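You operate a simulated robot arm through the tools that you are given. There is no shell and no other tool. Be economical: measure what you need, move in short steps, check, and stop when the job is done.

Carry out the task below with a simulated robot arm. There is one attempt and no reset: what you move stays moved.

JOB
Stir flask THREE at speed 2 until it is clear.
Fine: switch the stir plate off and put the flask back. Set down upright: what you pick out.

The check looks at the end state, three seconds after you hand in, the way a careful person would. Anything else that was tipped, shoved, dropped, spilled or broken makes it a failure.

ROBOT AND FRAMES
A 7-joint arm with a two-finger parallel gripper on a trunk, on a base that drives. Base frame: it is fixed to the floor where the robot stands at the start and does not move with it; the origin is under the middle of the robot, x ahead of it, y to its left, z up; the surface under the hand at the start is at about z = 900. Readings come in mm, rad, newtons and seconds.
Its first joint turns from -2.897 to 2.897 rad. Places, roughly: speed dial of the stir plate [500, 100, 1000]; stir plate [600, 200, 900]; switch of the stir plate [500, 200, 1000]; white disc of the stir plate [600, 200, 1000]. Payload 3.43 kg.
Tool frame: the origin (TCP) lies between the finger pads and is the grasp point; the fingertips stand 30 mm ahead of it; z points along the fingers, y is the line along which they close. The gripper opens to 94 mm. The fingers are 28 mm wide and 10 mm thick; the gripper's body (50 by 96 mm) begins 55 mm behind the TCP.
Orientation is that of the tool frame in the base frame, as a unit quaternion [x, y, z, w]. With the fingers straight down and closing along the base's y, the tool's x points along the base's -x, its y along +y and its z along -z.

CONTROLS
- The arm moves only by the tool move_arm. Its argument "increments" is a list of rows, each an object of numbers (a shift or turn left out is 0, a gripper value left out holds the last): "x", "y", "z": the shift along the tool's x, y, z in mm; "ax", "ay", "az": the turn, a rotation vector about the tool's x, y, z in rad; "claw": the opening, from 0 (shut) to 1 (fully open). In form: [{"x": .., "y": .., "z": .., "ax": .., "ay": .., "az": .., "claw": ..}, ...]. A call has 1 to 8 rows; each row is the pose to reach, as a shift and turn from the pose commanded when the call began, along the tool's axes at that moment. Each row takes 0.2 s and may step no farther than 50 mm and 0.15 rad from the row before; otherwise, or with a gripper value out of range, the whole call is refused. Where a pose cannot be reached the arm comes as near as it can. A force on the tool above 50 N (or 10 N above the force at the start of the call, whichever is more), or a blocked arm, ends the call early, and 0.2 s more pass. The fingers move at their own pace (about 45 mm/s each) and stop on an object; they squeeze with about 38 N. The grip force told is the motor's: it shows also when the fingers shut on nothing. Time passes only in rows, and 0.2 s behind the last, so rows that repeat a pose let the fingers close. The reply holds the time, the measured pose of the TCP, the force on the tool along the base axes, the opening and the grip force, in the units named above and with some noise, with the torque about the TCP (base axes, N m) and any sound that the robot's microphone picked up, and new pictures: "views" is both (left out), scene, wrist or none.
- Cameras (640 x 400 px; columns grow to the right, rows downward): "scene" is now at [26.1, 208.7, 1402.2]; the picture's right is [-0.38, -0.92, 0.00], its down [-0.39, 0.16, -0.90] and it looks along [0.83, -0.35, -0.43] (base axes); focal length 248 px, centre (320, 200). "wrist" rides on the gripper at [76, 14, -102] in the tool frame; the picture's right is [-0.18, 0.98, 0.00], its down [-0.75, -0.14, -0.64] and it looks along [-0.63, -0.12, 0.77] (tool axes); focal length 243 px, centre (320, 200). There is no depth. A picture from a camera that has moved, and an enlarged one, comes with that camera's place and axes in the base frame and with its lens.
- roll_base(legs): drives the robot by 1 to 6 legs, each [ahead, turn to the left] in mm and rad, along the robot's own axes; the way and the turn of a leg run together, so that a leg with both is an arc; at most 1500 mm and 3.142 rad a leg. The arm and the cameras ride along, it lands a little off, and it stops where it bumps. It gives what a move gives, and a new picture of the scene camera.
- pan_tilt(pan, tilt): turns the head with the scene camera to pan (to the left, within 2.094 rad either way) and tilt (down, from -0.506 to 1.204), counted from straight ahead of the robot. It gives what a move gives, and a new picture of the scene camera.
- enlarge(camera, box): a new picture of the part [left, top, right, bottom] of that camera's present view, enlarged. It takes no simulated time.
- job_done(): hands the job in; it is judged then, once.

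Go step by step. Nothing tells you exact positions but the pictures and the camera data: compare them with the known pose of the tool, close in by small moves and look again before you grip or let go. The budget is 120 turns and 260 pictures, counting those below and the enlarged ones. Unless the task says otherwise, let go and move clear before handing in, and close with one line.

The tools are called after "Call:" as a command line: name --argument value ..., lists and objects as JSON in quotes. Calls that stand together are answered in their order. move_arm: Moves the arm, as the interface text tells. Its arguments: {"type":"object","properties":{"increments":{"type":"array","items":{"type":"object","properties":{"x":{"type":"number"},"y":{"type":"number"},"z":{"type":"number"},"ax":{"type":"number"},"ay":{"type":"number"},"az":{"type":"number"},"claw":{"type":"number"}}}},"views":{"type":"string","enum":["both","scene","wrist","none"]}},"required":["increments"]} The other tools are called the same way: roll_base (legs) drives the base; pan_tilt (pan, tilt) turns the head that bears the scene camera; enlarge (camera, box) takes an enlarged picture of a part of a camera's view; job_done () hands the job in.

At the start:

```text
time_s: 0.0
eef_pos: [545.6, 253.9, 1227.0]
tool_rot: [0.003, 1.0, 0.0, 0.0]
wrist_force: [0.2, -0.4, 0.3]
torque: [-0.02, 0.0, -0.03]
width: 94.0
grasp_force: 0.0
robot x, y, heading: [0.8, 10.7, -0.001]
head pan, tilt: [-0.393, 0.442]
```

scene: 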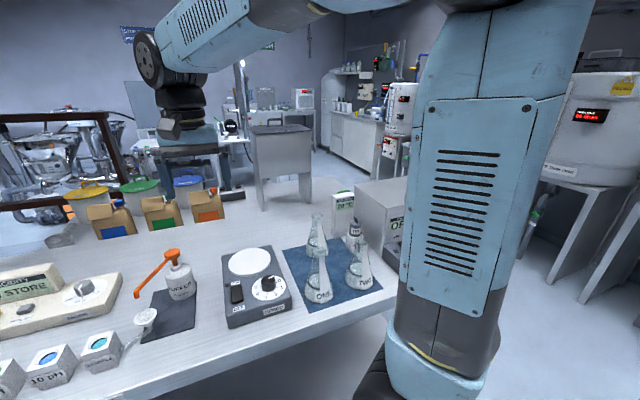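
wrist: 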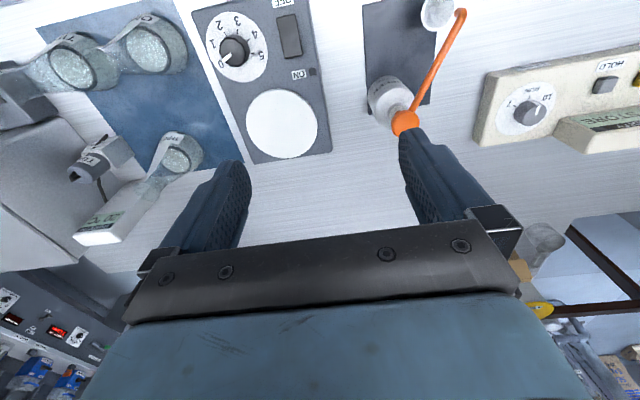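

I see the stir plate with dial and rocker switch, and flasks on a blue mat to its right. I'll enlarge to read labels and settings.

Call:
enlarge --camera "scene" --box '[200, 180, 420, 340]'

Call:
enlarge --camera "wrist" --box '[0, 0, 350, 220]'

```text
2.50 times, centred on (310, 260) of scene
camera zoom: at [26.1, 208.7, 1402.2], right [-0.38, -0.92, 0.0], down [-0.39, 0.16, -0.9], along [0.83, -0.35, -0.43], focal length 620 px, centre (345, 50)
```

zoom: 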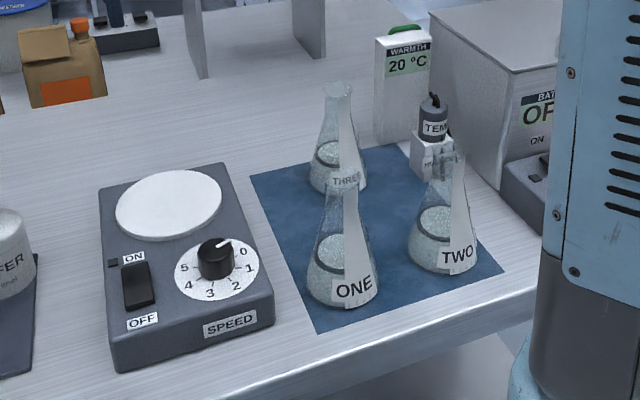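

```text
1.82 times, centred on (175, 110) of wrist
camera zoom: at [469.5, 268.5, 1330.4], right [0.19, 0.98, 0.0], down [0.75, -0.15, 0.64], along [0.63, -0.12, -0.77], focal length 441 px, centre (584, 364)
```

zoom: 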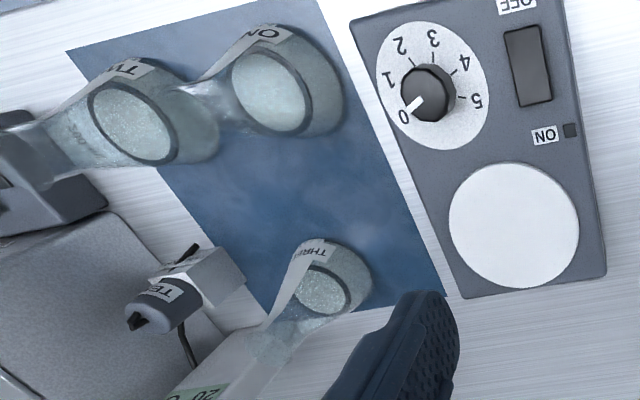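

Estimates: disc ≈ (613,177,943), dial ≈ (500,148), rocker ≈ (503,221), flask THREE ≈ (640,-38), height about 1039. I move above the dial to look closer.

Call:
move_arm --increments '[{"x": 9, "y": -21, "z": 33}, {"x": 18, "y": -42, "z": 66}, {"x": 27, "y": -63, "z": 99}, {"x": 36, "y": -85, "z": 132}, {"x": 45, "y": -106, "z": 165}, {"x": 45, "y": -106, "z": 165}]'

```text
time_s: 1.4
eef_pos: [498.7, 148.2, 1062.7]
tool_rot: [0.003, 1.0, 0.0, 0.0]
wrist_force: [-1.3, 0.9, 0.0]
torque: [0.03, -0.03, -0.02]
width: 93.7
grasp_force: 0.1
robot x, y, heading: [1.1, 10.3, 0.003]
head pan, tilt: [-0.393, 0.442]
camera scene: at [26.1, 208.7, 1402.2], right [-0.38, -0.92, 0.0], down [-0.39, 0.16, -0.9], along [0.83, -0.35, -0.43], focal length 248 px, centre (320, 200)
camera wrist: at [423.3, 163.1, 1165.5], right [0.19, 0.98, 0.0], down [0.75, -0.15, 0.64], along [0.63, -0.12, -0.77], focal length 243 px, centre (320, 200)
```

scene: 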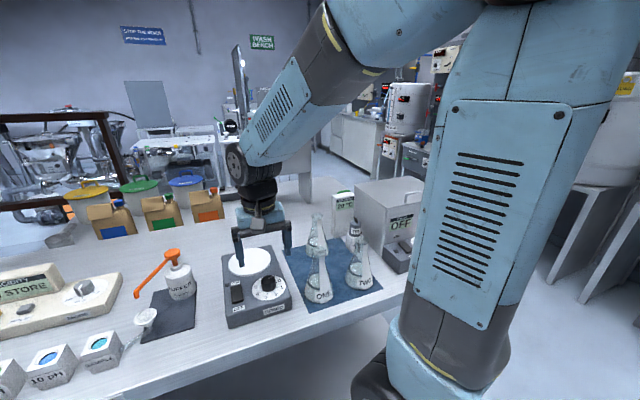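
wrist: 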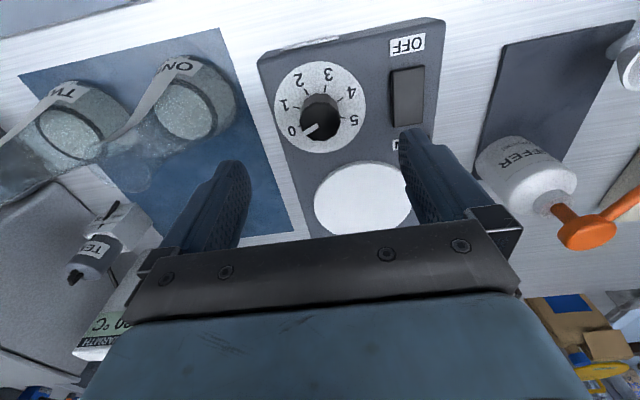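

Call:
enlarge --camera "wrist" --box '[240, 10, 450, 140]'

Call:
enlarge --camera "scene" --box '[210, 220, 320, 335]'

```text
3.05 times, centred on (345, 75) of wrist
camera zoom: at [423.3, 163.1, 1165.5], right [0.19, 0.98, 0.0], down [0.75, -0.15, 0.64], along [0.63, -0.12, -0.77], focal length 739 px, centre (244, 581)
```

zoom: 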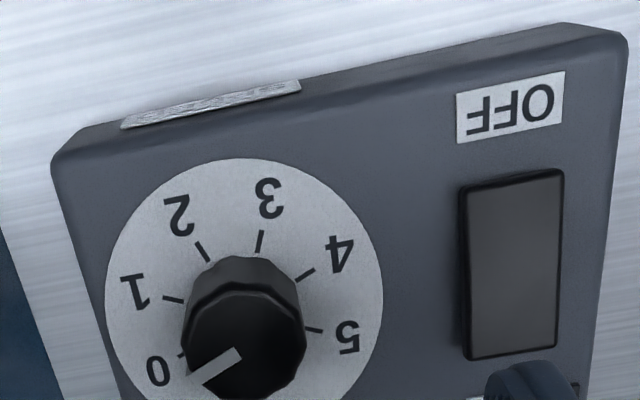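

```text
3.48 times, centred on (265, 278) of scene
camera zoom: at [26.1, 208.7, 1402.2], right [-0.38, -0.92, 0.0], down [-0.39, 0.16, -0.9], along [0.83, -0.35, -0.43], focal length 863 px, centre (511, -70)
```

zoom: 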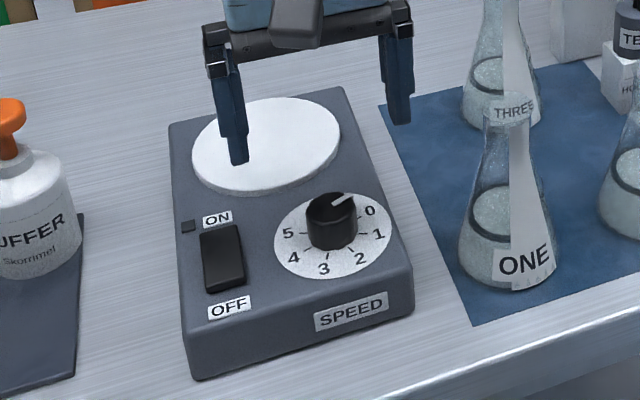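

Dial centre ≈ (503,148), marks 45° apart; 0→2 is 90° clockwise from above. I pre-rotate −45°, narrow the fingers and descend around the knob.

Call:
move_arm --increments '[{"x": -4, "az": -0.15, "claw": 0.65}, {"x": -4, "az": -0.3}, {"x": -4, "az": -0.45}, {"x": -4, "az": -0.6}, {"x": -4, "az": -0.75}, {"x": -4, "z": 30, "az": -0.785}, {"x": -4, "z": 40, "az": -0.785}]'

```text
time_s: 3.0
eef_pos: [502.3, 147.9, 1022.3]
tool_rot: [-0.379, 0.925, 0.0, 0.0]
wrist_force: [0.4, -0.3, -0.2]
torque: [0.02, -0.02, -0.01]
width: 61.1
grasp_force: 0.1
robot x, y, heading: [-2.1, 10.3, 0.002]
head pan, tilt: [-0.393, 0.442]
camera scene: at [26.0, 208.6, 1402.2], right [-0.38, -0.92, 0.0], down [-0.39, 0.16, -0.9], along [0.83, -0.35, -0.43], focal length 248 px, centre (320, 200)
camera wrist: at [438.9, 104.5, 1125.4], right [-0.56, 0.83, 0.0], down [0.64, 0.43, 0.64], along [0.53, 0.36, -0.77], focal length 243 px, centre (320, 200)
```

scene: 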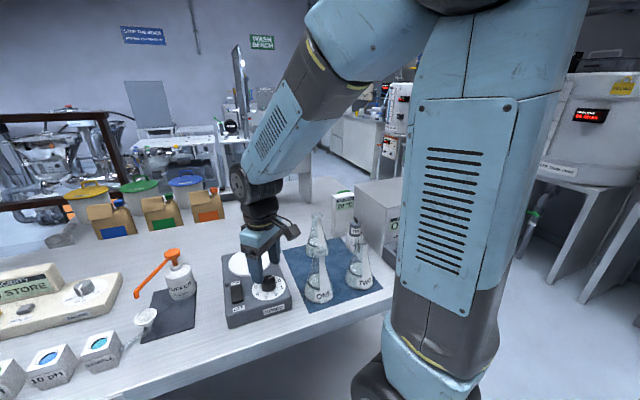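
wrist: 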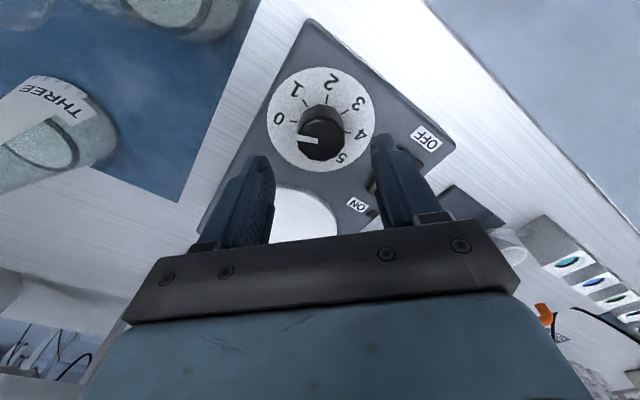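

Fingers straddle the knob well. Descend so the tips are at about z=951 and close.

Call:
move_arm --increments '[{"z": 20}, {"z": 40}, {"z": 41, "claw": 0.65}, {"z": 41, "claw": 0}, {"z": 41, "claw": 0}, {"z": 41, "claw": 0}]'

```text
time_s: 4.4
eef_pos: [502.5, 148.2, 980.9]
tool_rot: [-0.38, 0.925, 0.0, 0.0]
wrist_force: [-6.8, 8.6, -4.5]
torque: [0.31, -0.31, -0.01]
width: 33.8
grasp_force: 39.2
robot x, y, heading: [-1.9, 7.6, -0.004]
head pan, tilt: [-0.393, 0.442]
camera scene: at [25.9, 209.0, 1402.1], right [-0.38, -0.92, 0.0], down [-0.39, 0.16, -0.9], along [0.83, -0.35, -0.43], focal length 248 px, centre (320, 200)
camera wrist: at [438.8, 105.4, 1085.1], right [-0.56, 0.83, 0.0], down [0.64, 0.43, 0.64], along [0.53, 0.36, -0.77], focal length 243 px, centre (320, 200)
```

scene: 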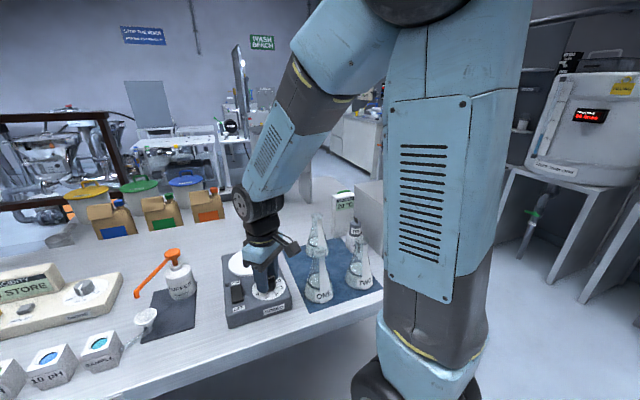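
wrist: 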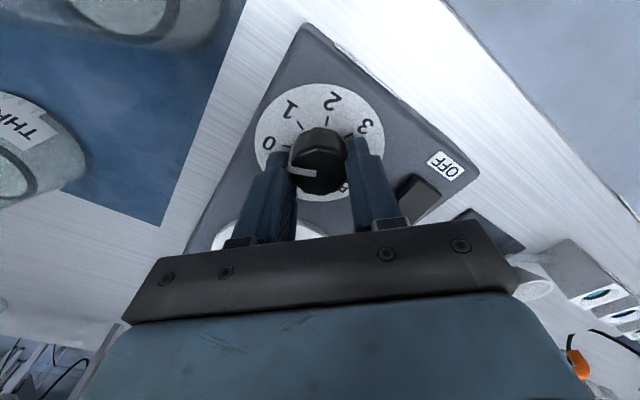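

Knob gripped (33.8 mm). Turn clockwise.

Call:
move_arm --increments '[{"az": 0.14}, {"az": 0.28}, {"az": 0.42}, {"az": 0.56}, {"az": 0.7}, {"az": 0.785}, {"az": 0.785}]' --views "wrist"

```text
time_s: 6.0
eef_pos: [502.2, 146.9, 981.3]
tool_rot: [0.005, 1.0, 0.0, 0.0]
wrist_force: [-10.2, -7.4, 3.5]
torque: [0.08, 0.51, -0.01]
width: 33.5
grasp_force: 45.0
robot x, y, heading: [-1.0, 9.4, -0.006]
head pan, tilt: [-0.393, 0.442]
camera wrist: at [427.4, 162.7, 1085.1], right [0.19, 0.98, 0.0], down [0.75, -0.15, 0.64], along [0.63, -0.12, -0.77], focal length 243 px, centre (320, 200)
```

wrist: 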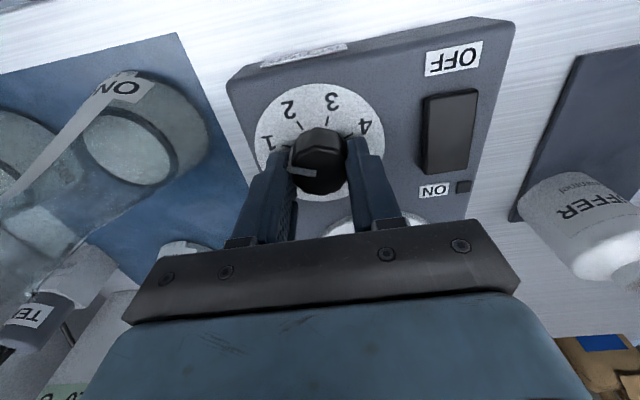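

Knob turns with the hand, now near 1. Continue to 2.

Call:
move_arm --increments '[{"az": 0.14}, {"az": 0.28}, {"az": 0.42}, {"az": 0.56}, {"az": 0.7}, {"az": 0.785}, {"az": 0.785}]' --views "wrist"

Call:
enlarge --camera "wrist" --box '[220, 60, 420, 220]'

```text
time_s: 7.6
eef_pos: [503.2, 146.1, 983.1]
tool_rot: [0.387, 0.922, 0.0, 0.0]
wrist_force: [-14.7, -23.9, -8.7]
torque: [-0.74, -0.43, 0.03]
width: 34.0
grasp_force: 44.6
robot x, y, heading: [-0.6, 8.1, 0.004]
head pan, tilt: [-0.393, 0.442]
camera wrist: at [459.9, 211.2, 1085.1], right [0.83, 0.56, 0.0], down [0.43, -0.64, 0.64], along [0.36, -0.53, -0.77], focal length 243 px, centre (320, 200)
```

wrist: 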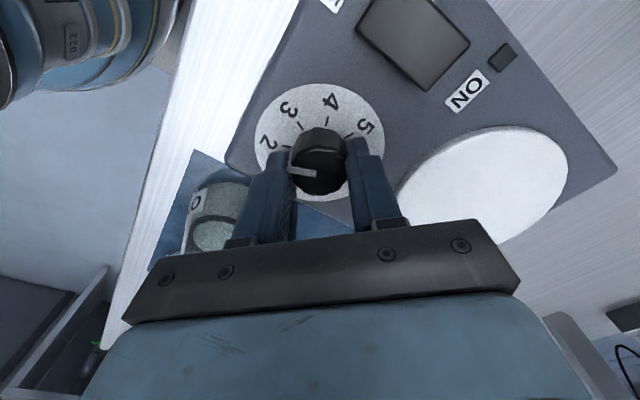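

```text
2.50 times, centred on (320, 140) of wrist
camera zoom: at [459.9, 211.2, 1085.1], right [0.83, 0.56, 0.0], down [0.43, -0.64, 0.64], along [0.36, -0.53, -0.77], focal length 606 px, centre (320, 350)
```

zoom: 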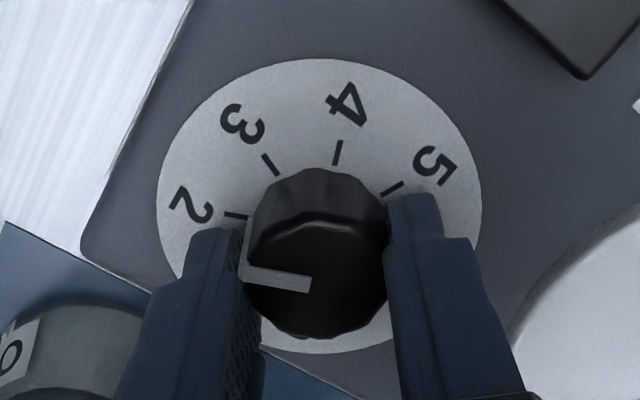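

Pointer computed at −160°, mark 2 at −158°: good. Release, lift and verify.

Call:
move_arm --increments '[{"claw": 0.65}, {"claw": 0.65}, {"claw": 0.65}, {"z": -40}, {"z": -80}, {"z": -80}]' --views "wrist"

Call:
enlarge --camera "scene" --box '[210, 220, 320, 335]'

Call:
enlarge --camera "wrist" --box '[220, 40, 420, 200]'

```text
time_s: 9.0
eef_pos: [503.4, 146.3, 1061.9]
tool_rot: [0.386, 0.922, 0.0, 0.001]
wrist_force: [0.3, 0.9, 0.7]
torque: [0.0, -0.02, 0.01]
width: 61.3
grasp_force: 0.0
robot x, y, heading: [2.0, 3.9, 0.0]
head pan, tilt: [-0.393, 0.442]
camera wrist: at [460.4, 212.2, 1165.0], right [0.83, 0.56, 0.0], down [0.43, -0.64, 0.64], along [0.36, -0.53, -0.77], focal length 243 px, centre (320, 200)
```

wrist: 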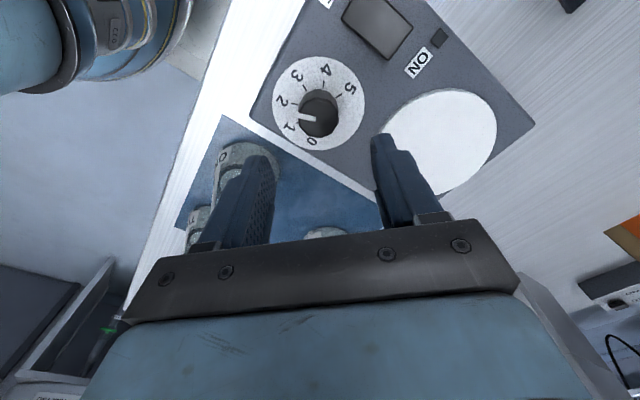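

```text
3.48 times, centred on (265, 278) of scene
camera zoom: at [26.1, 208.7, 1402.2], right [-0.38, -0.92, 0.0], down [-0.39, 0.16, -0.9], along [0.83, -0.35, -0.43], focal length 863 px, centre (511, -70)
```

zoom: 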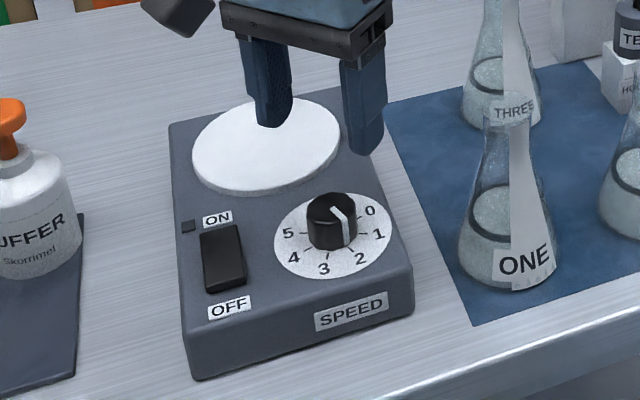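

```text
2.50 times, centred on (320, 120) of wrist
camera zoom: at [460.4, 212.2, 1165.0], right [0.83, 0.56, 0.0], down [0.43, -0.64, 0.64], along [0.36, -0.53, -0.77], focal length 606 px, centre (320, 400)
```

zoom: 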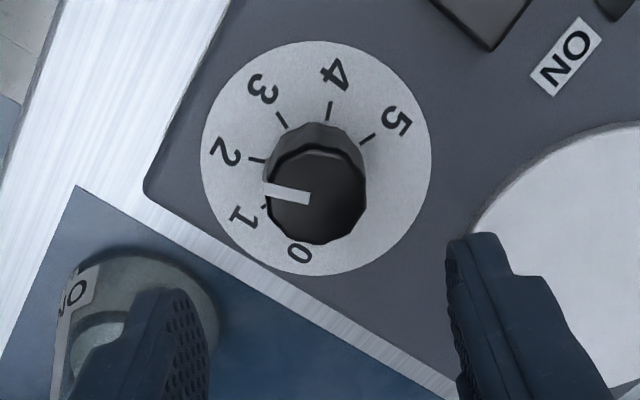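

Dial is on 2. Now lift, turn back to square and hover above flask THREE.

Call:
move_arm --increments '[{"z": -45, "claw": 1}, {"x": -38, "y": -5, "z": -68, "az": -0.13}, {"x": -76, "y": -10, "z": -68, "az": -0.26}, {"x": -114, "y": -15, "z": -68, "az": -0.39}, {"x": -152, "y": -20, "z": -68, "az": -0.52}, {"x": -190, "y": -25, "z": -68, "az": -0.65}, {"x": -227, "y": -31, "z": -68, "az": -0.79}, {"x": -227, "y": -31, "z": -68, "az": -0.79}]'

```text
time_s: 10.8
eef_pos: [639.3, -36.0, 1130.7]
tool_rot: [0.001, 1.0, 0.0, 0.0]
wrist_force: [-0.3, -0.2, -0.5]
torque: [-0.03, -0.03, 0.04]
width: 94.0
grasp_force: 0.0
robot x, y, heading: [1.9, 7.8, -0.0]
head pan, tilt: [-0.393, 0.442]
camera scene: at [26.2, 208.7, 1402.2], right [-0.38, -0.92, 0.0], down [-0.39, 0.16, -0.9], along [0.83, -0.35, -0.43], focal length 248 px, centre (320, 200)
camera wrist: at [564.8, -20.3, 1233.8], right [0.19, 0.98, 0.0], down [0.75, -0.14, 0.64], along [0.63, -0.12, -0.77], focal length 243 px, centre (320, 200)
```

scene: 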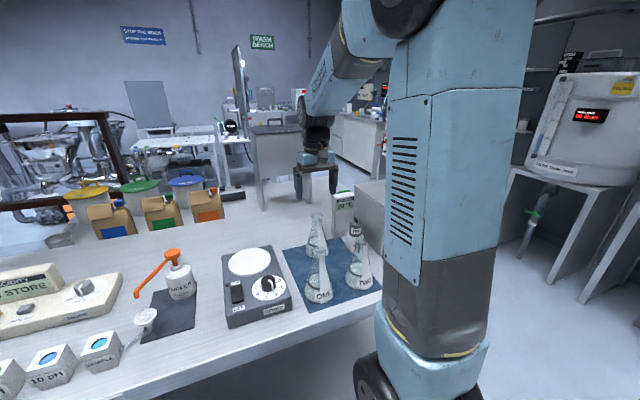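
wrist: 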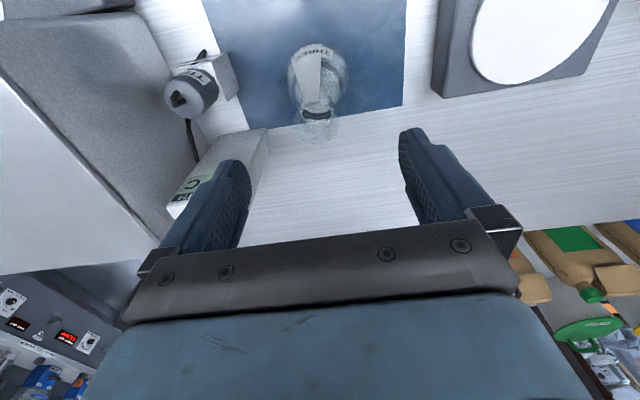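

Call:
enlarge --camera "wrist" --box '[240, 20, 400, 150]'

Call:
enlarge --camera "scene" --box '[270, 180, 390, 310]'

```text
3.08 times, centred on (320, 85) of wrist
camera zoom: at [564.8, -20.3, 1233.8], right [0.19, 0.98, 0.0], down [0.75, -0.14, 0.64], along [0.63, -0.12, -0.77], focal length 746 px, centre (320, 554)
```

zoom: 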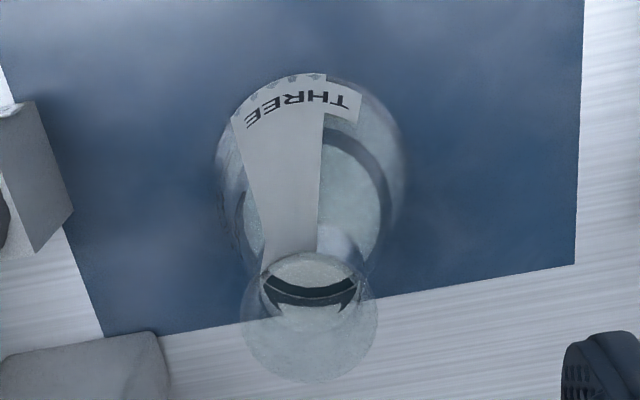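

```text
3.08 times, centred on (330, 245) of scene
camera zoom: at [26.2, 208.7, 1402.2], right [-0.38, -0.92, 0.0], down [-0.39, 0.16, -0.9], along [0.83, -0.35, -0.43], focal length 764 px, centre (289, 62)
```

zoom: 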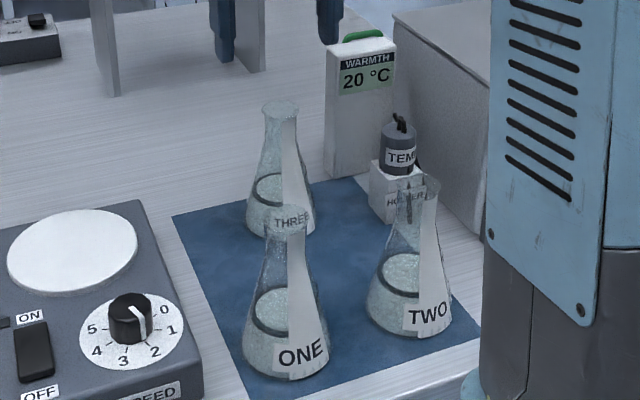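

Flask THREE axis ≈ (640.5,-39), rim ≈ 1038. Descend around the neck with open fingers, look before gripping.

Call:
move_arm --increments '[{"x": -1, "y": -3, "z": 40}, {"x": -1, "y": -3, "z": 75}, {"x": -1, "y": -3, "z": 103}, {"x": -1, "y": -3, "z": 103, "claw": 0.6}, {"x": -1, "y": -3, "z": 103}]'

Call:
enlarge --camera "wrist" --box '[200, 60, 440, 230]'

Call:
enlarge --camera "scene" --box '[270, 160, 390, 280]'

```text
time_s: 12.0
eef_pos: [641.2, -38.1, 1027.4]
tool_rot: [0.001, 1.0, 0.001, 0.0]
wrist_force: [0.0, 0.5, 0.0]
torque: [-0.03, 0.0, -0.01]
width: 56.3
grasp_force: 0.1
robot x, y, heading: [1.1, 8.8, 0.001]
head pan, tilt: [-0.393, 0.442]
camera scene: at [26.3, 208.6, 1402.2], right [-0.38, -0.92, 0.0], down [-0.39, 0.16, -0.9], along [0.83, -0.35, -0.43], focal length 248 px, centre (320, 200)
camera wrist: at [566.2, -23.2, 1129.8], right [0.19, 0.98, 0.0], down [0.75, -0.14, 0.64], along [0.63, -0.12, -0.77], focal length 243 px, centre (320, 200)
```

scene: 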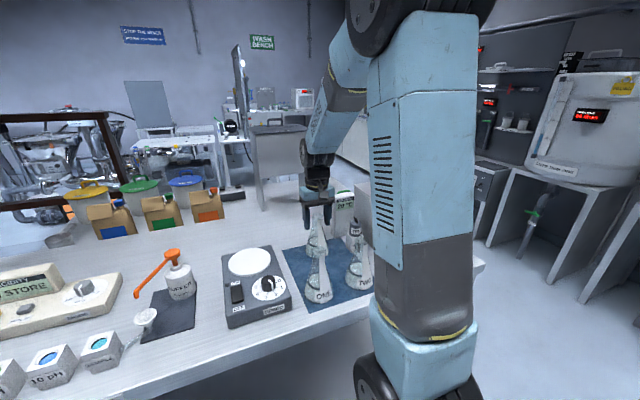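
wrist: 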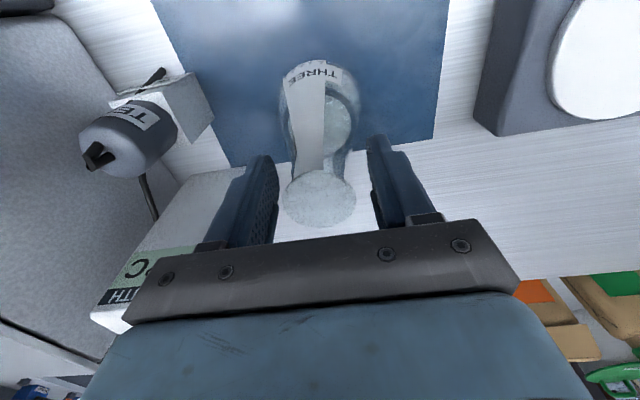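

```text
2.35 times, centred on (320, 145) of wrist
camera zoom: at [566.2, -23.2, 1129.8], right [0.19, 0.98, 0.0], down [0.75, -0.14, 0.64], along [0.63, -0.12, -0.77], focal length 571 px, centre (320, 329)
```

zoom: 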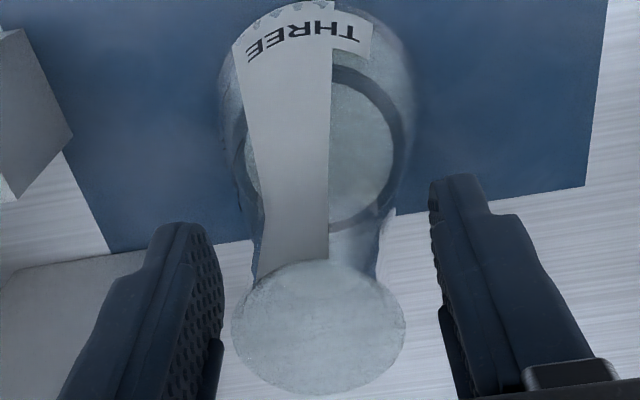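

```text
3.33 times, centred on (330, 220) of scene
camera zoom: at [26.3, 208.6, 1402.2], right [-0.38, -0.92, 0.0], down [-0.39, 0.16, -0.9], along [0.83, -0.35, -0.43], focal length 827 px, centre (287, 133)
```

zoom: 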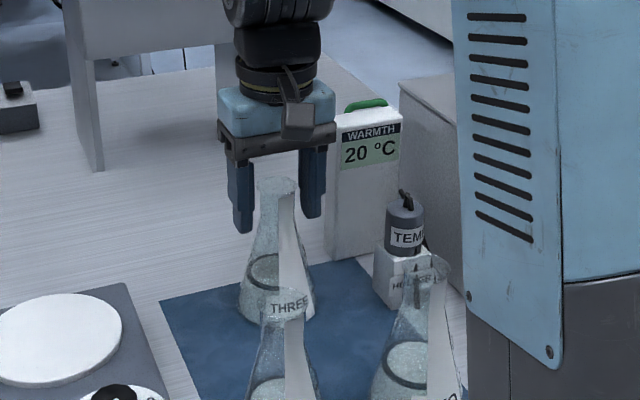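

Well centred between the fingers. Close on the neck.

Call:
move_arm --increments '[{"claw": 0.45}, {"claw": 0.3}, {"claw": 0.1}, {"claw": 0.0}, {"claw": 0.0}]'

```text
time_s: 13.2
eef_pos: [641.5, -38.7, 1026.5]
tool_rot: [0.002, 1.0, 0.0, 0.0]
wrist_force: [1.1, -0.7, 0.1]
torque: [-0.03, -0.05, 0.02]
width: 37.2
grasp_force: 38.6
robot x, y, heading: [0.7, 10.2, 0.0]
head pan, tilt: [-0.393, 0.442]
camera scene: at [26.3, 208.6, 1402.2], right [-0.38, -0.92, 0.0], down [-0.39, 0.16, -0.9], along [0.83, -0.35, -0.43], focal length 248 px, centre (320, 200)
camera wrist: at [566.2, -23.2, 1130.0], right [0.19, 0.98, 0.0], down [0.75, -0.14, 0.64], along [0.63, -0.12, -0.77], focal length 243 px, centre (320, 200)
```

scene: 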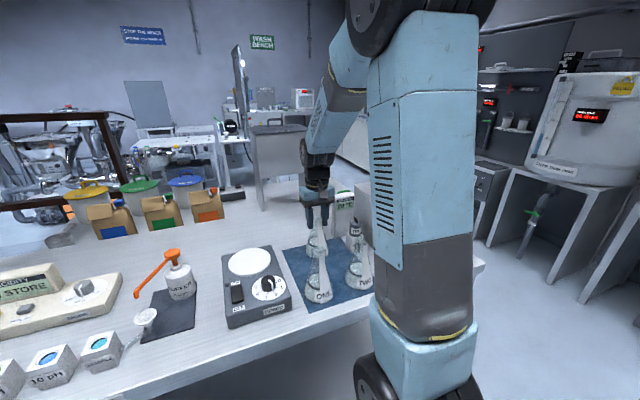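
wrist: 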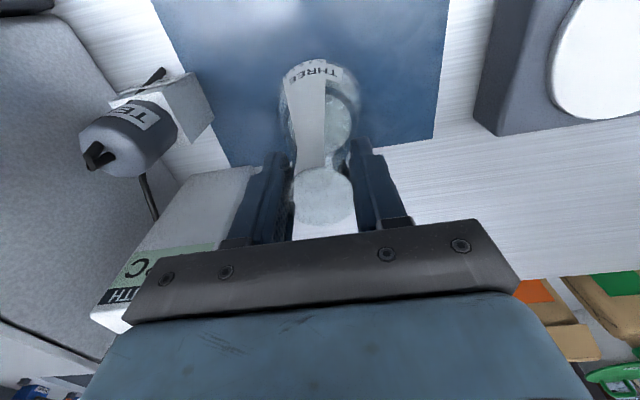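

Held, 37 mm. Home pose (641.5,-38.7,1026.5). Lift gently.

Call:
move_arm --increments '[{"z": -6}, {"z": -18}, {"z": -33}, {"z": -50}, {"z": -67}, {"z": -80}, {"z": -85}, {"z": -85}]'

Call:
enlarge --camera "scene" --box '[220, 160, 380, 310]'

```text
time_s: 15.0
eef_pos: [641.2, -37.9, 1111.8]
tool_rot: [0.001, 1.0, 0.001, 0.0]
wrist_force: [0.3, -0.6, -2.4]
torque: [-0.02, 0.02, -0.01]
width: 36.8
grasp_force: 38.0
robot x, y, heading: [0.4, 8.7, 0.002]
head pan, tilt: [-0.393, 0.442]
camera scene: at [26.3, 208.6, 1402.2], right [-0.38, -0.92, 0.0], down [-0.39, 0.16, -0.9], along [0.83, -0.35, -0.43], focal length 248 px, centre (320, 200)
camera wrist: at [566.0, -23.9, 1214.8], right [0.19, 0.98, 0.0], down [0.75, -0.14, 0.64], along [0.63, -0.12, -0.77], focal length 243 px, centre (320, 200)
```

scene: 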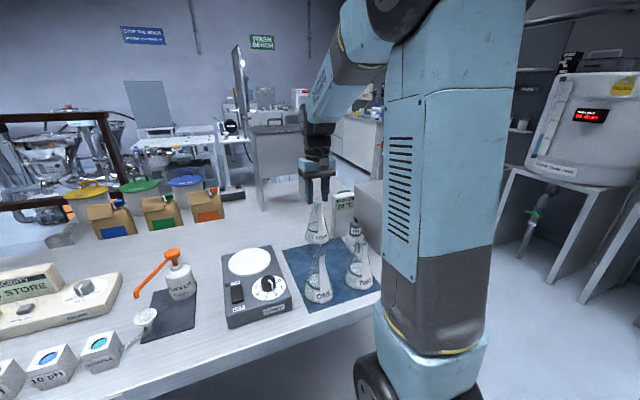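
wrist: 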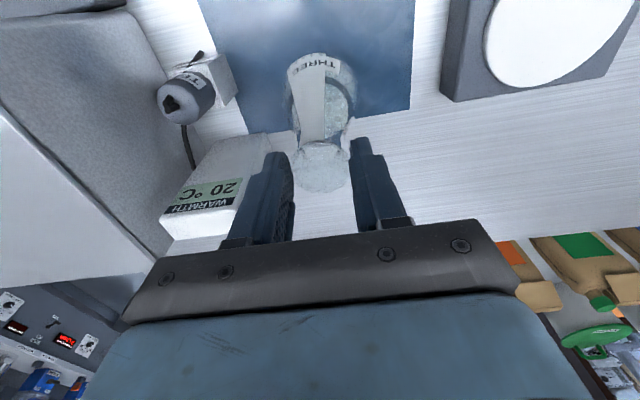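

```text
2.67 times, centred on (300, 235) of scene
camera zoom: at [26.3, 208.6, 1402.2], right [-0.38, -0.92, 0.0], down [-0.39, 0.16, -0.9], along [0.83, -0.35, -0.43], focal length 662 px, centre (373, 107)
```

zoom: 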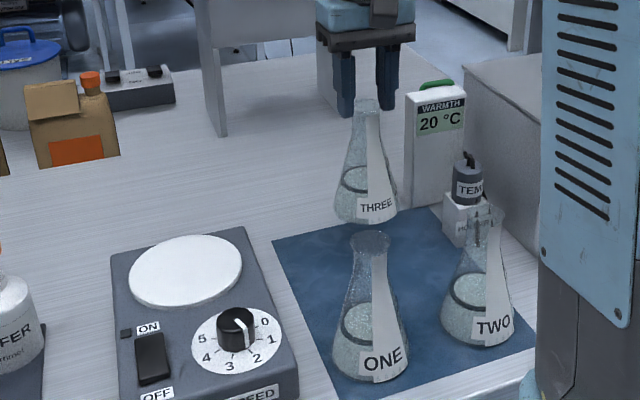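

Flask hangs upright. Move it level over the disc with gentle acceleration.

Call:
move_arm --increments '[{"x": 1, "y": 8}, {"x": 4, "y": 30}, {"x": 9, "y": 65}, {"x": 15, "y": 108}, {"x": 20, "y": 150}, {"x": 25, "y": 185}, {"x": 27, "y": 207}, {"x": 28, "y": 215}]' --views "none"

Call:
move_arm --increments '[{"x": 0}]'

Call:
enlarge --camera "scene" --box '[200, 180, 320, 300]'

Call:
enlarge --camera "wrist" --box '[200, 0, 440, 200]'

```text
time_s: 16.8
eef_pos: [613.9, 176.8, 1110.9]
tool_rot: [0.002, 1.0, 0.0, 0.0]
wrist_force: [-0.4, -0.1, -2.8]
torque: [0.0, 0.02, 0.01]
width: 37.0
grasp_force: 37.8
robot x, y, heading: [-3.0, 5.0, -0.003]
head pan, tilt: [-0.393, 0.442]
```

```text
time_s: 17.2
eef_pos: [614.5, 176.4, 1111.4]
tool_rot: [0.002, 1.0, 0.001, 0.0]
wrist_force: [0.6, 0.1, -2.4]
torque: [0.01, 0.03, 0.0]
width: 37.0
grasp_force: 37.9
robot x, y, heading: [3.6, 8.8, 0.002]
head pan, tilt: [-0.393, 0.442]
camera scene: at [26.3, 208.7, 1402.2], right [-0.38, -0.92, 0.0], down [-0.39, 0.16, -0.9], along [0.83, -0.35, -0.43], focal length 248 px, centre (320, 200)
camera wrist: at [538.8, 191.5, 1214.6], right [0.19, 0.98, 0.0], down [0.75, -0.14, 0.64], along [0.63, -0.12, -0.77], focal length 243 px, centre (320, 200)
```

scene: 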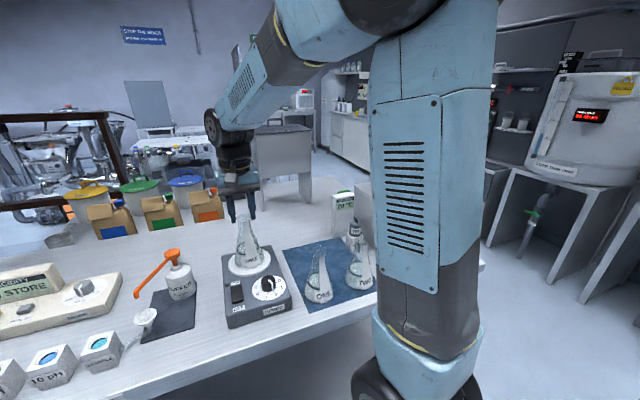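
wrist: 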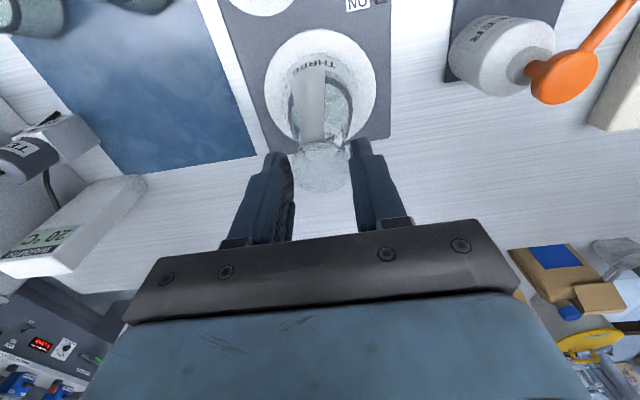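

```text
3.33 times, centred on (260, 240) of scene
camera zoom: at [26.3, 208.7, 1402.2], right [-0.38, -0.92, 0.0], down [-0.39, 0.16, -0.9], along [0.83, -0.35, -0.43], focal length 827 px, centre (520, 67)
```

zoom: 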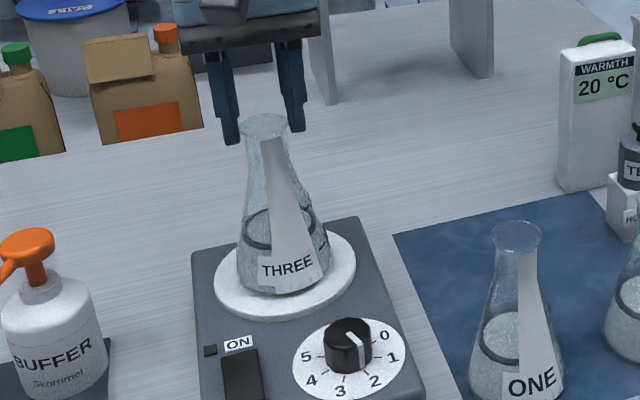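

```text
2.00 times, centred on (320, 100) of wrist
camera zoom: at [538.8, 191.5, 1214.6], right [0.19, 0.98, 0.0], down [0.75, -0.14, 0.64], along [0.63, -0.12, -0.77], focal length 485 px, centre (320, 400)
```

zoom: 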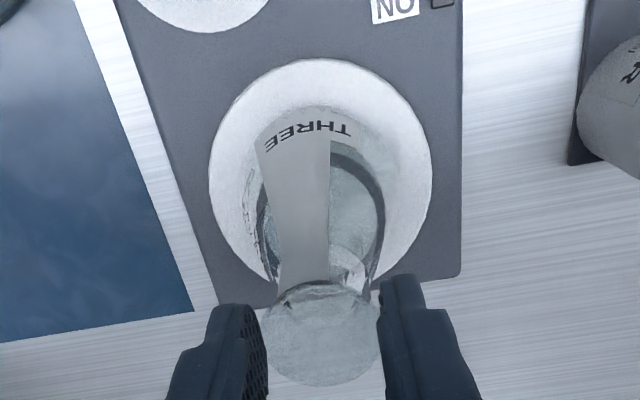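

Flask is over the disc centre within a few mm. Lower it.

Call:
move_arm --increments '[{"z": 6}, {"z": 16}, {"z": 26}, {"z": 33}, {"z": 36}, {"z": 36}]' --views "scene"

Call:
enlarge --camera "scene" --box '[200, 190, 320, 310]'

```text
time_s: 18.0
eef_pos: [613.9, 175.8, 1093.0]
tool_rot: [0.002, 1.0, 0.001, 0.004]
wrist_force: [-0.7, 0.1, 10.6]
torque: [-0.16, 0.38, -0.05]
width: 37.1
grasp_force: 38.0
robot x, y, heading: [-0.9, 7.6, 0.004]
head pan, tilt: [-0.393, 0.442]
stopped in row 4: the force on the tool passed its limit at 62 N (the readings are from after the stop); the commanded pose is now the measured one
camera scene: at [25.8, 208.6, 1402.2], right [-0.38, -0.92, 0.0], down [-0.39, 0.16, -0.9], along [0.83, -0.35, -0.43], focal length 248 px, centre (320, 200)
```

scene: 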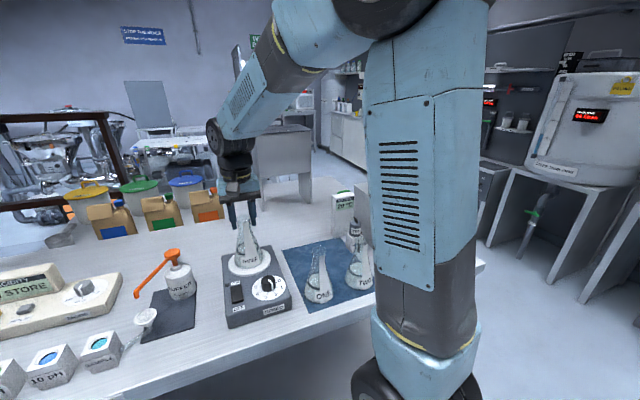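

```text
3.33 times, centred on (260, 250) of scene
camera zoom: at [25.8, 208.6, 1402.2], right [-0.38, -0.92, 0.0], down [-0.39, 0.16, -0.9], along [0.83, -0.35, -0.43], focal length 827 px, centre (520, 33)
```

zoom: 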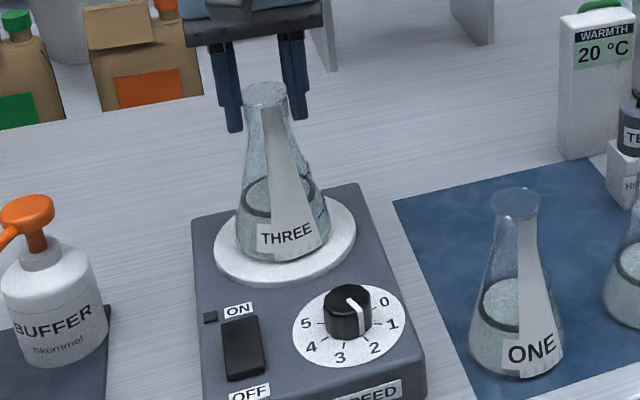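

Contact came early: comparing views, the flask slid a bit down in the grip on lift. Check the wrist view before letting go.

Call:
enlarge --camera "wrist" --box '[200, 20, 440, 220]'

Call:
enlarge --camera "scene" --box '[220, 200, 285, 280]'

```text
2.00 times, centred on (320, 120) of wrist
camera zoom: at [538.5, 191.5, 1194.9], right [0.19, 0.98, 0.0], down [0.75, -0.15, 0.65], along [0.64, -0.12, -0.76], focal length 485 px, centre (320, 360)
```

zoom: 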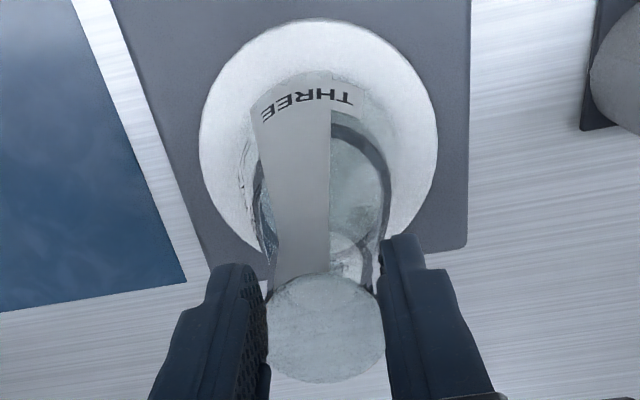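

```text
5.00 times, centred on (252, 240) of scene
camera zoom: at [25.8, 208.6, 1402.2], right [-0.38, -0.92, 0.0], down [-0.39, 0.16, -0.9], along [0.83, -0.35, -0.43], focal length 1241 px, centre (658, 0)
```

zoom: 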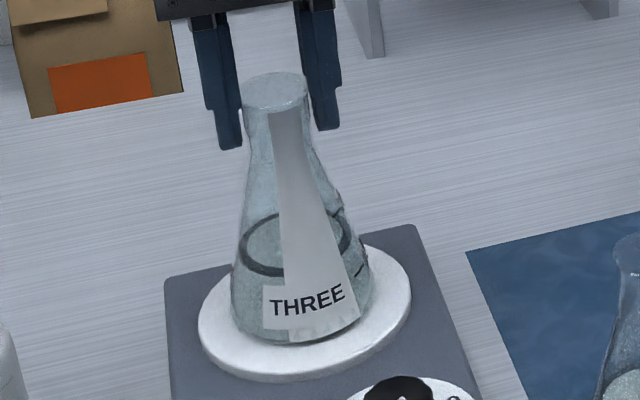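

The flask rests on the disc (net upward support). Release and look.

Call:
move_arm --increments '[{"z": 0}, {"claw": 0.42}, {"claw": 0.5}, {"claw": 0.6}, {"claw": 0.7}, {"claw": 0.7}]'

Call:
enlarge --camera "scene" --box '[220, 200, 300, 300]'

```text
time_s: 19.4
eef_pos: [615.1, 176.6, 1091.1]
tool_rot: [0.002, 1.0, 0.0, 0.003]
wrist_force: [0.0, 0.5, 0.6]
torque: [0.01, 0.01, 0.01]
width: 65.7
grasp_force: 0.1
robot x, y, heading: [-0.6, 10.0, 0.003]
head pan, tilt: [-0.393, 0.442]
camera scene: at [26.3, 208.6, 1402.2], right [-0.38, -0.92, 0.0], down [-0.39, 0.16, -0.9], along [0.83, -0.35, -0.43], focal length 248 px, centre (320, 200)
camera wrist: at [538.9, 191.4, 1194.1], right [0.19, 0.98, 0.0], down [0.75, -0.14, 0.65], along [0.64, -0.12, -0.76], focal length 243 px, centre (320, 200)
```

scene: 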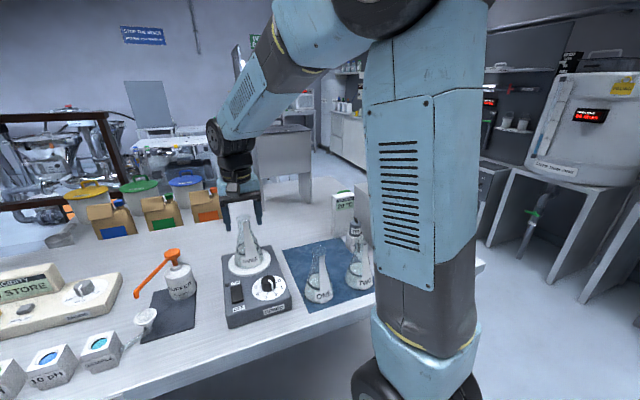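
wrist: 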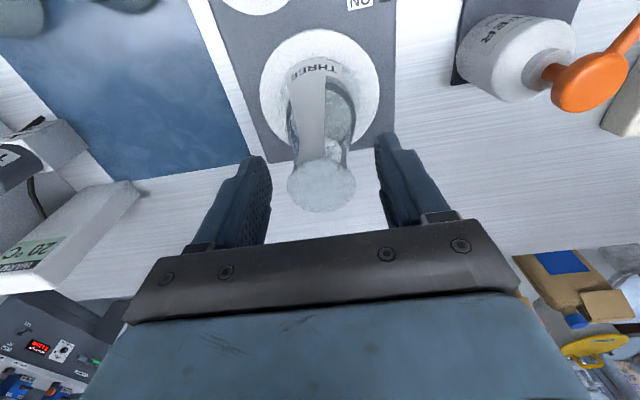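

```text
4.00 times, centred on (260, 250) of scene
camera zoom: at [26.3, 208.6, 1402.2], right [-0.38, -0.92, 0.0], down [-0.39, 0.16, -0.9], along [0.83, -0.35, -0.43], focal length 993 px, centre (560, 0)
```

zoom: 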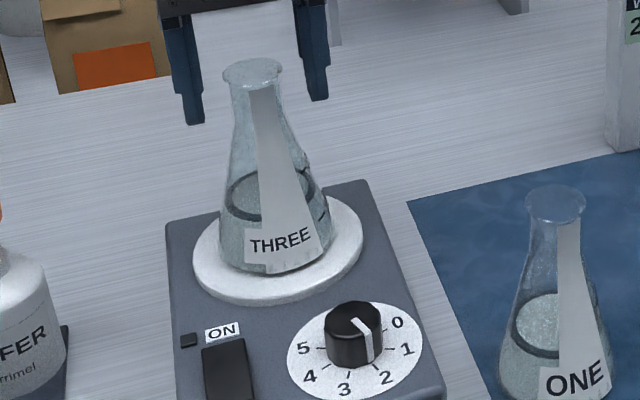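

Upright on the disc. Rise clear and go to the rocker's ON end (≈(518,225)) with the fingers closed.

Call:
move_arm --increments '[{"z": -15}, {"z": -45}, {"z": -80}, {"x": 30, "y": 15, "z": -80, "claw": 0}, {"x": 65, "y": 32, "z": -80}, {"x": 97, "y": 48, "z": -80}, {"x": 97, "y": 48, "z": -40}, {"x": 97, "y": 48, "z": 0}]' --views "none"

Call:
move_arm --increments '[{"z": 40}, {"z": 65}, {"z": 65}]'

Call:
enlarge --camera "wrist" --box '[230, 60, 430, 220]'

Call:
enlarge --camera "scene" --box '[210, 220, 310, 330]'

```text
time_s: 21.2
eef_pos: [517.8, 224.1, 1090.1]
tool_rot: [0.002, 1.0, 0.001, 0.003]
wrist_force: [0.2, 0.3, 1.0]
torque: [0.0, -0.01, -0.03]
width: 0.0
grasp_force: 33.5
robot x, y, heading: [1.9, 10.6, 0.003]
head pan, tilt: [-0.393, 0.442]
```

```text
time_s: 22.0
eef_pos: [517.6, 224.4, 1024.7]
tool_rot: [0.001, 1.0, 0.001, 0.004]
wrist_force: [0.5, 0.3, 0.4]
torque: [0.01, 0.03, 0.02]
width: 0.0
grasp_force: 32.8
robot x, y, heading: [1.4, 9.6, 0.0]
head pan, tilt: [-0.393, 0.442]
camera scene: at [26.2, 208.6, 1402.2], right [-0.38, -0.92, 0.0], down [-0.39, 0.16, -0.9], along [0.83, -0.35, -0.43], focal length 248 px, centre (320, 200)
camera wrist: at [442.6, 240.3, 1127.8], right [0.19, 0.98, 0.0], down [0.75, -0.14, 0.65], along [0.64, -0.12, -0.76], focal length 243 px, centre (320, 200)
```

scene: 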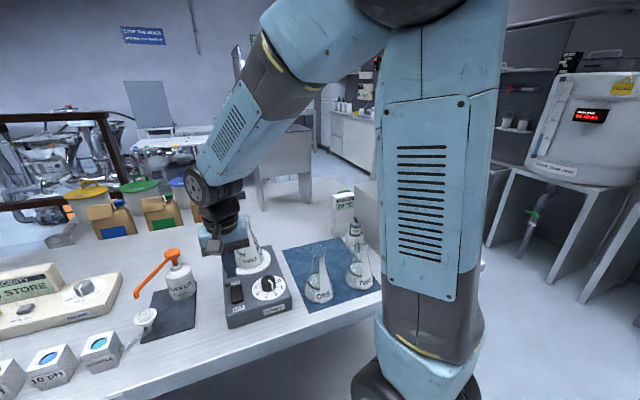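
wrist: 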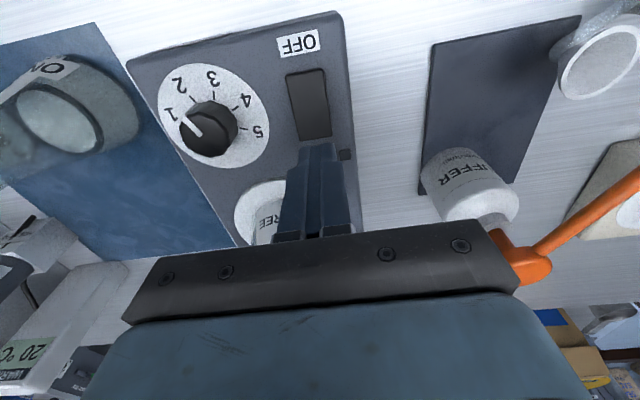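

```text
2.50 times, centred on (330, 140) of wrist
camera zoom: at [442.6, 240.3, 1127.8], right [0.19, 0.98, 0.0], down [0.75, -0.14, 0.65], along [0.64, -0.12, -0.76], focal length 606 px, centre (295, 350)
```

zoom: 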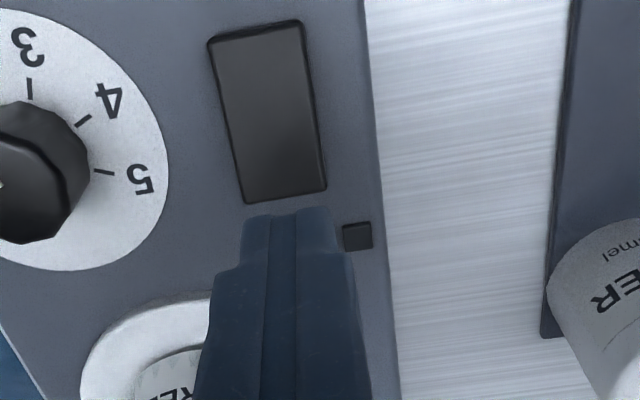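

```text
3.64 times, centred on (260, 275) of scene
camera zoom: at [26.2, 208.6, 1402.2], right [-0.38, -0.92, 0.0], down [-0.39, 0.16, -0.9], along [0.83, -0.35, -0.43], focal length 902 px, centre (538, -73)
```

zoom: 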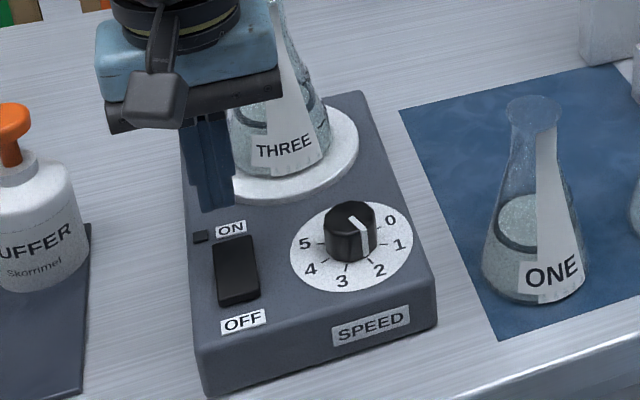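

Rocker spans x≈477–527, y≈221; the tool is right above its ON half. Press down gently.

Call:
move_arm --increments '[{"y": -3, "z": 15}, {"y": -3, "z": 28}, {"y": -3, "z": 34}, {"y": -3, "z": 38}, {"y": -3, "z": 42}, {"y": -3, "z": 45}]'

Call:
enlarge --camera "scene" --box '[210, 220, 310, 330]'

```text
time_s: 23.3
eef_pos: [520.0, 222.0, 986.9]
tool_rot: [0.002, 1.0, 0.002, 0.006]
wrist_force: [-0.6, 0.7, 7.0]
torque: [-0.02, 0.1, 0.06]
width: 0.0
grasp_force: 33.1
robot x, y, heading: [2.0, 6.3, -0.006]
head pan, tilt: [-0.393, 0.442]
stopped in row 6: the force on the tool passed its limit at 60 N (the readings are from after the stop); the commanded pose is now the measured one
camera scene: at [25.9, 208.6, 1402.2], right [-0.38, -0.92, 0.0], down [-0.39, 0.16, -0.9], along [0.83, -0.35, -0.43], focal length 248 px, centre (320, 200)
camera wrist: at [443.6, 237.1, 1089.1], right [0.19, 0.98, 0.01], down [0.75, -0.15, 0.65], along [0.64, -0.12, -0.76], focal length 243 px, centre (320, 200)
```

scene: 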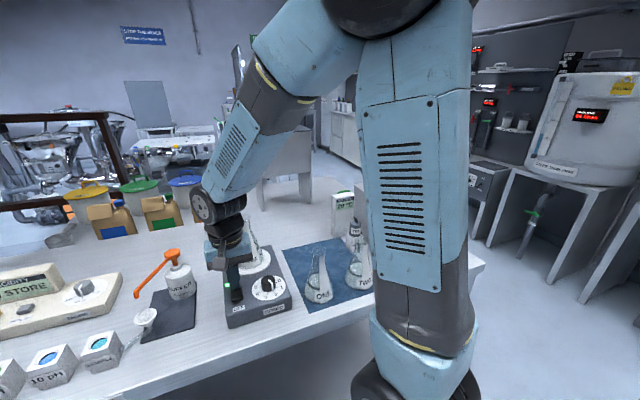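
wrist: 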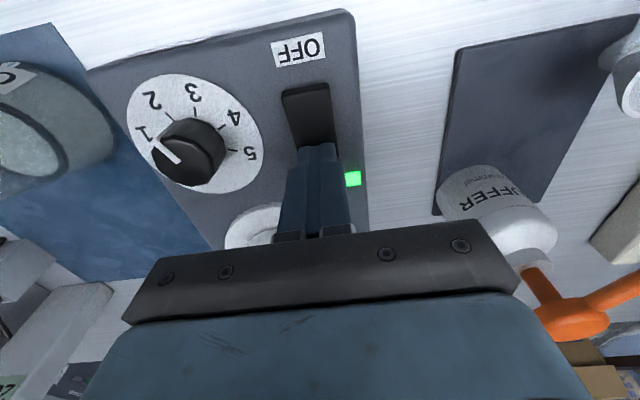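

```text
3.64 times, centred on (260, 275) of scene
camera zoom: at [25.9, 208.6, 1402.2], right [-0.38, -0.92, 0.0], down [-0.39, 0.16, -0.9], along [0.83, -0.35, -0.43], focal length 902 px, centre (538, -73)
```

zoom: 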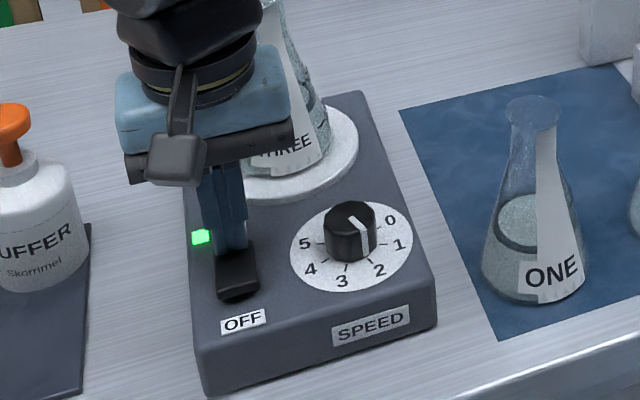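

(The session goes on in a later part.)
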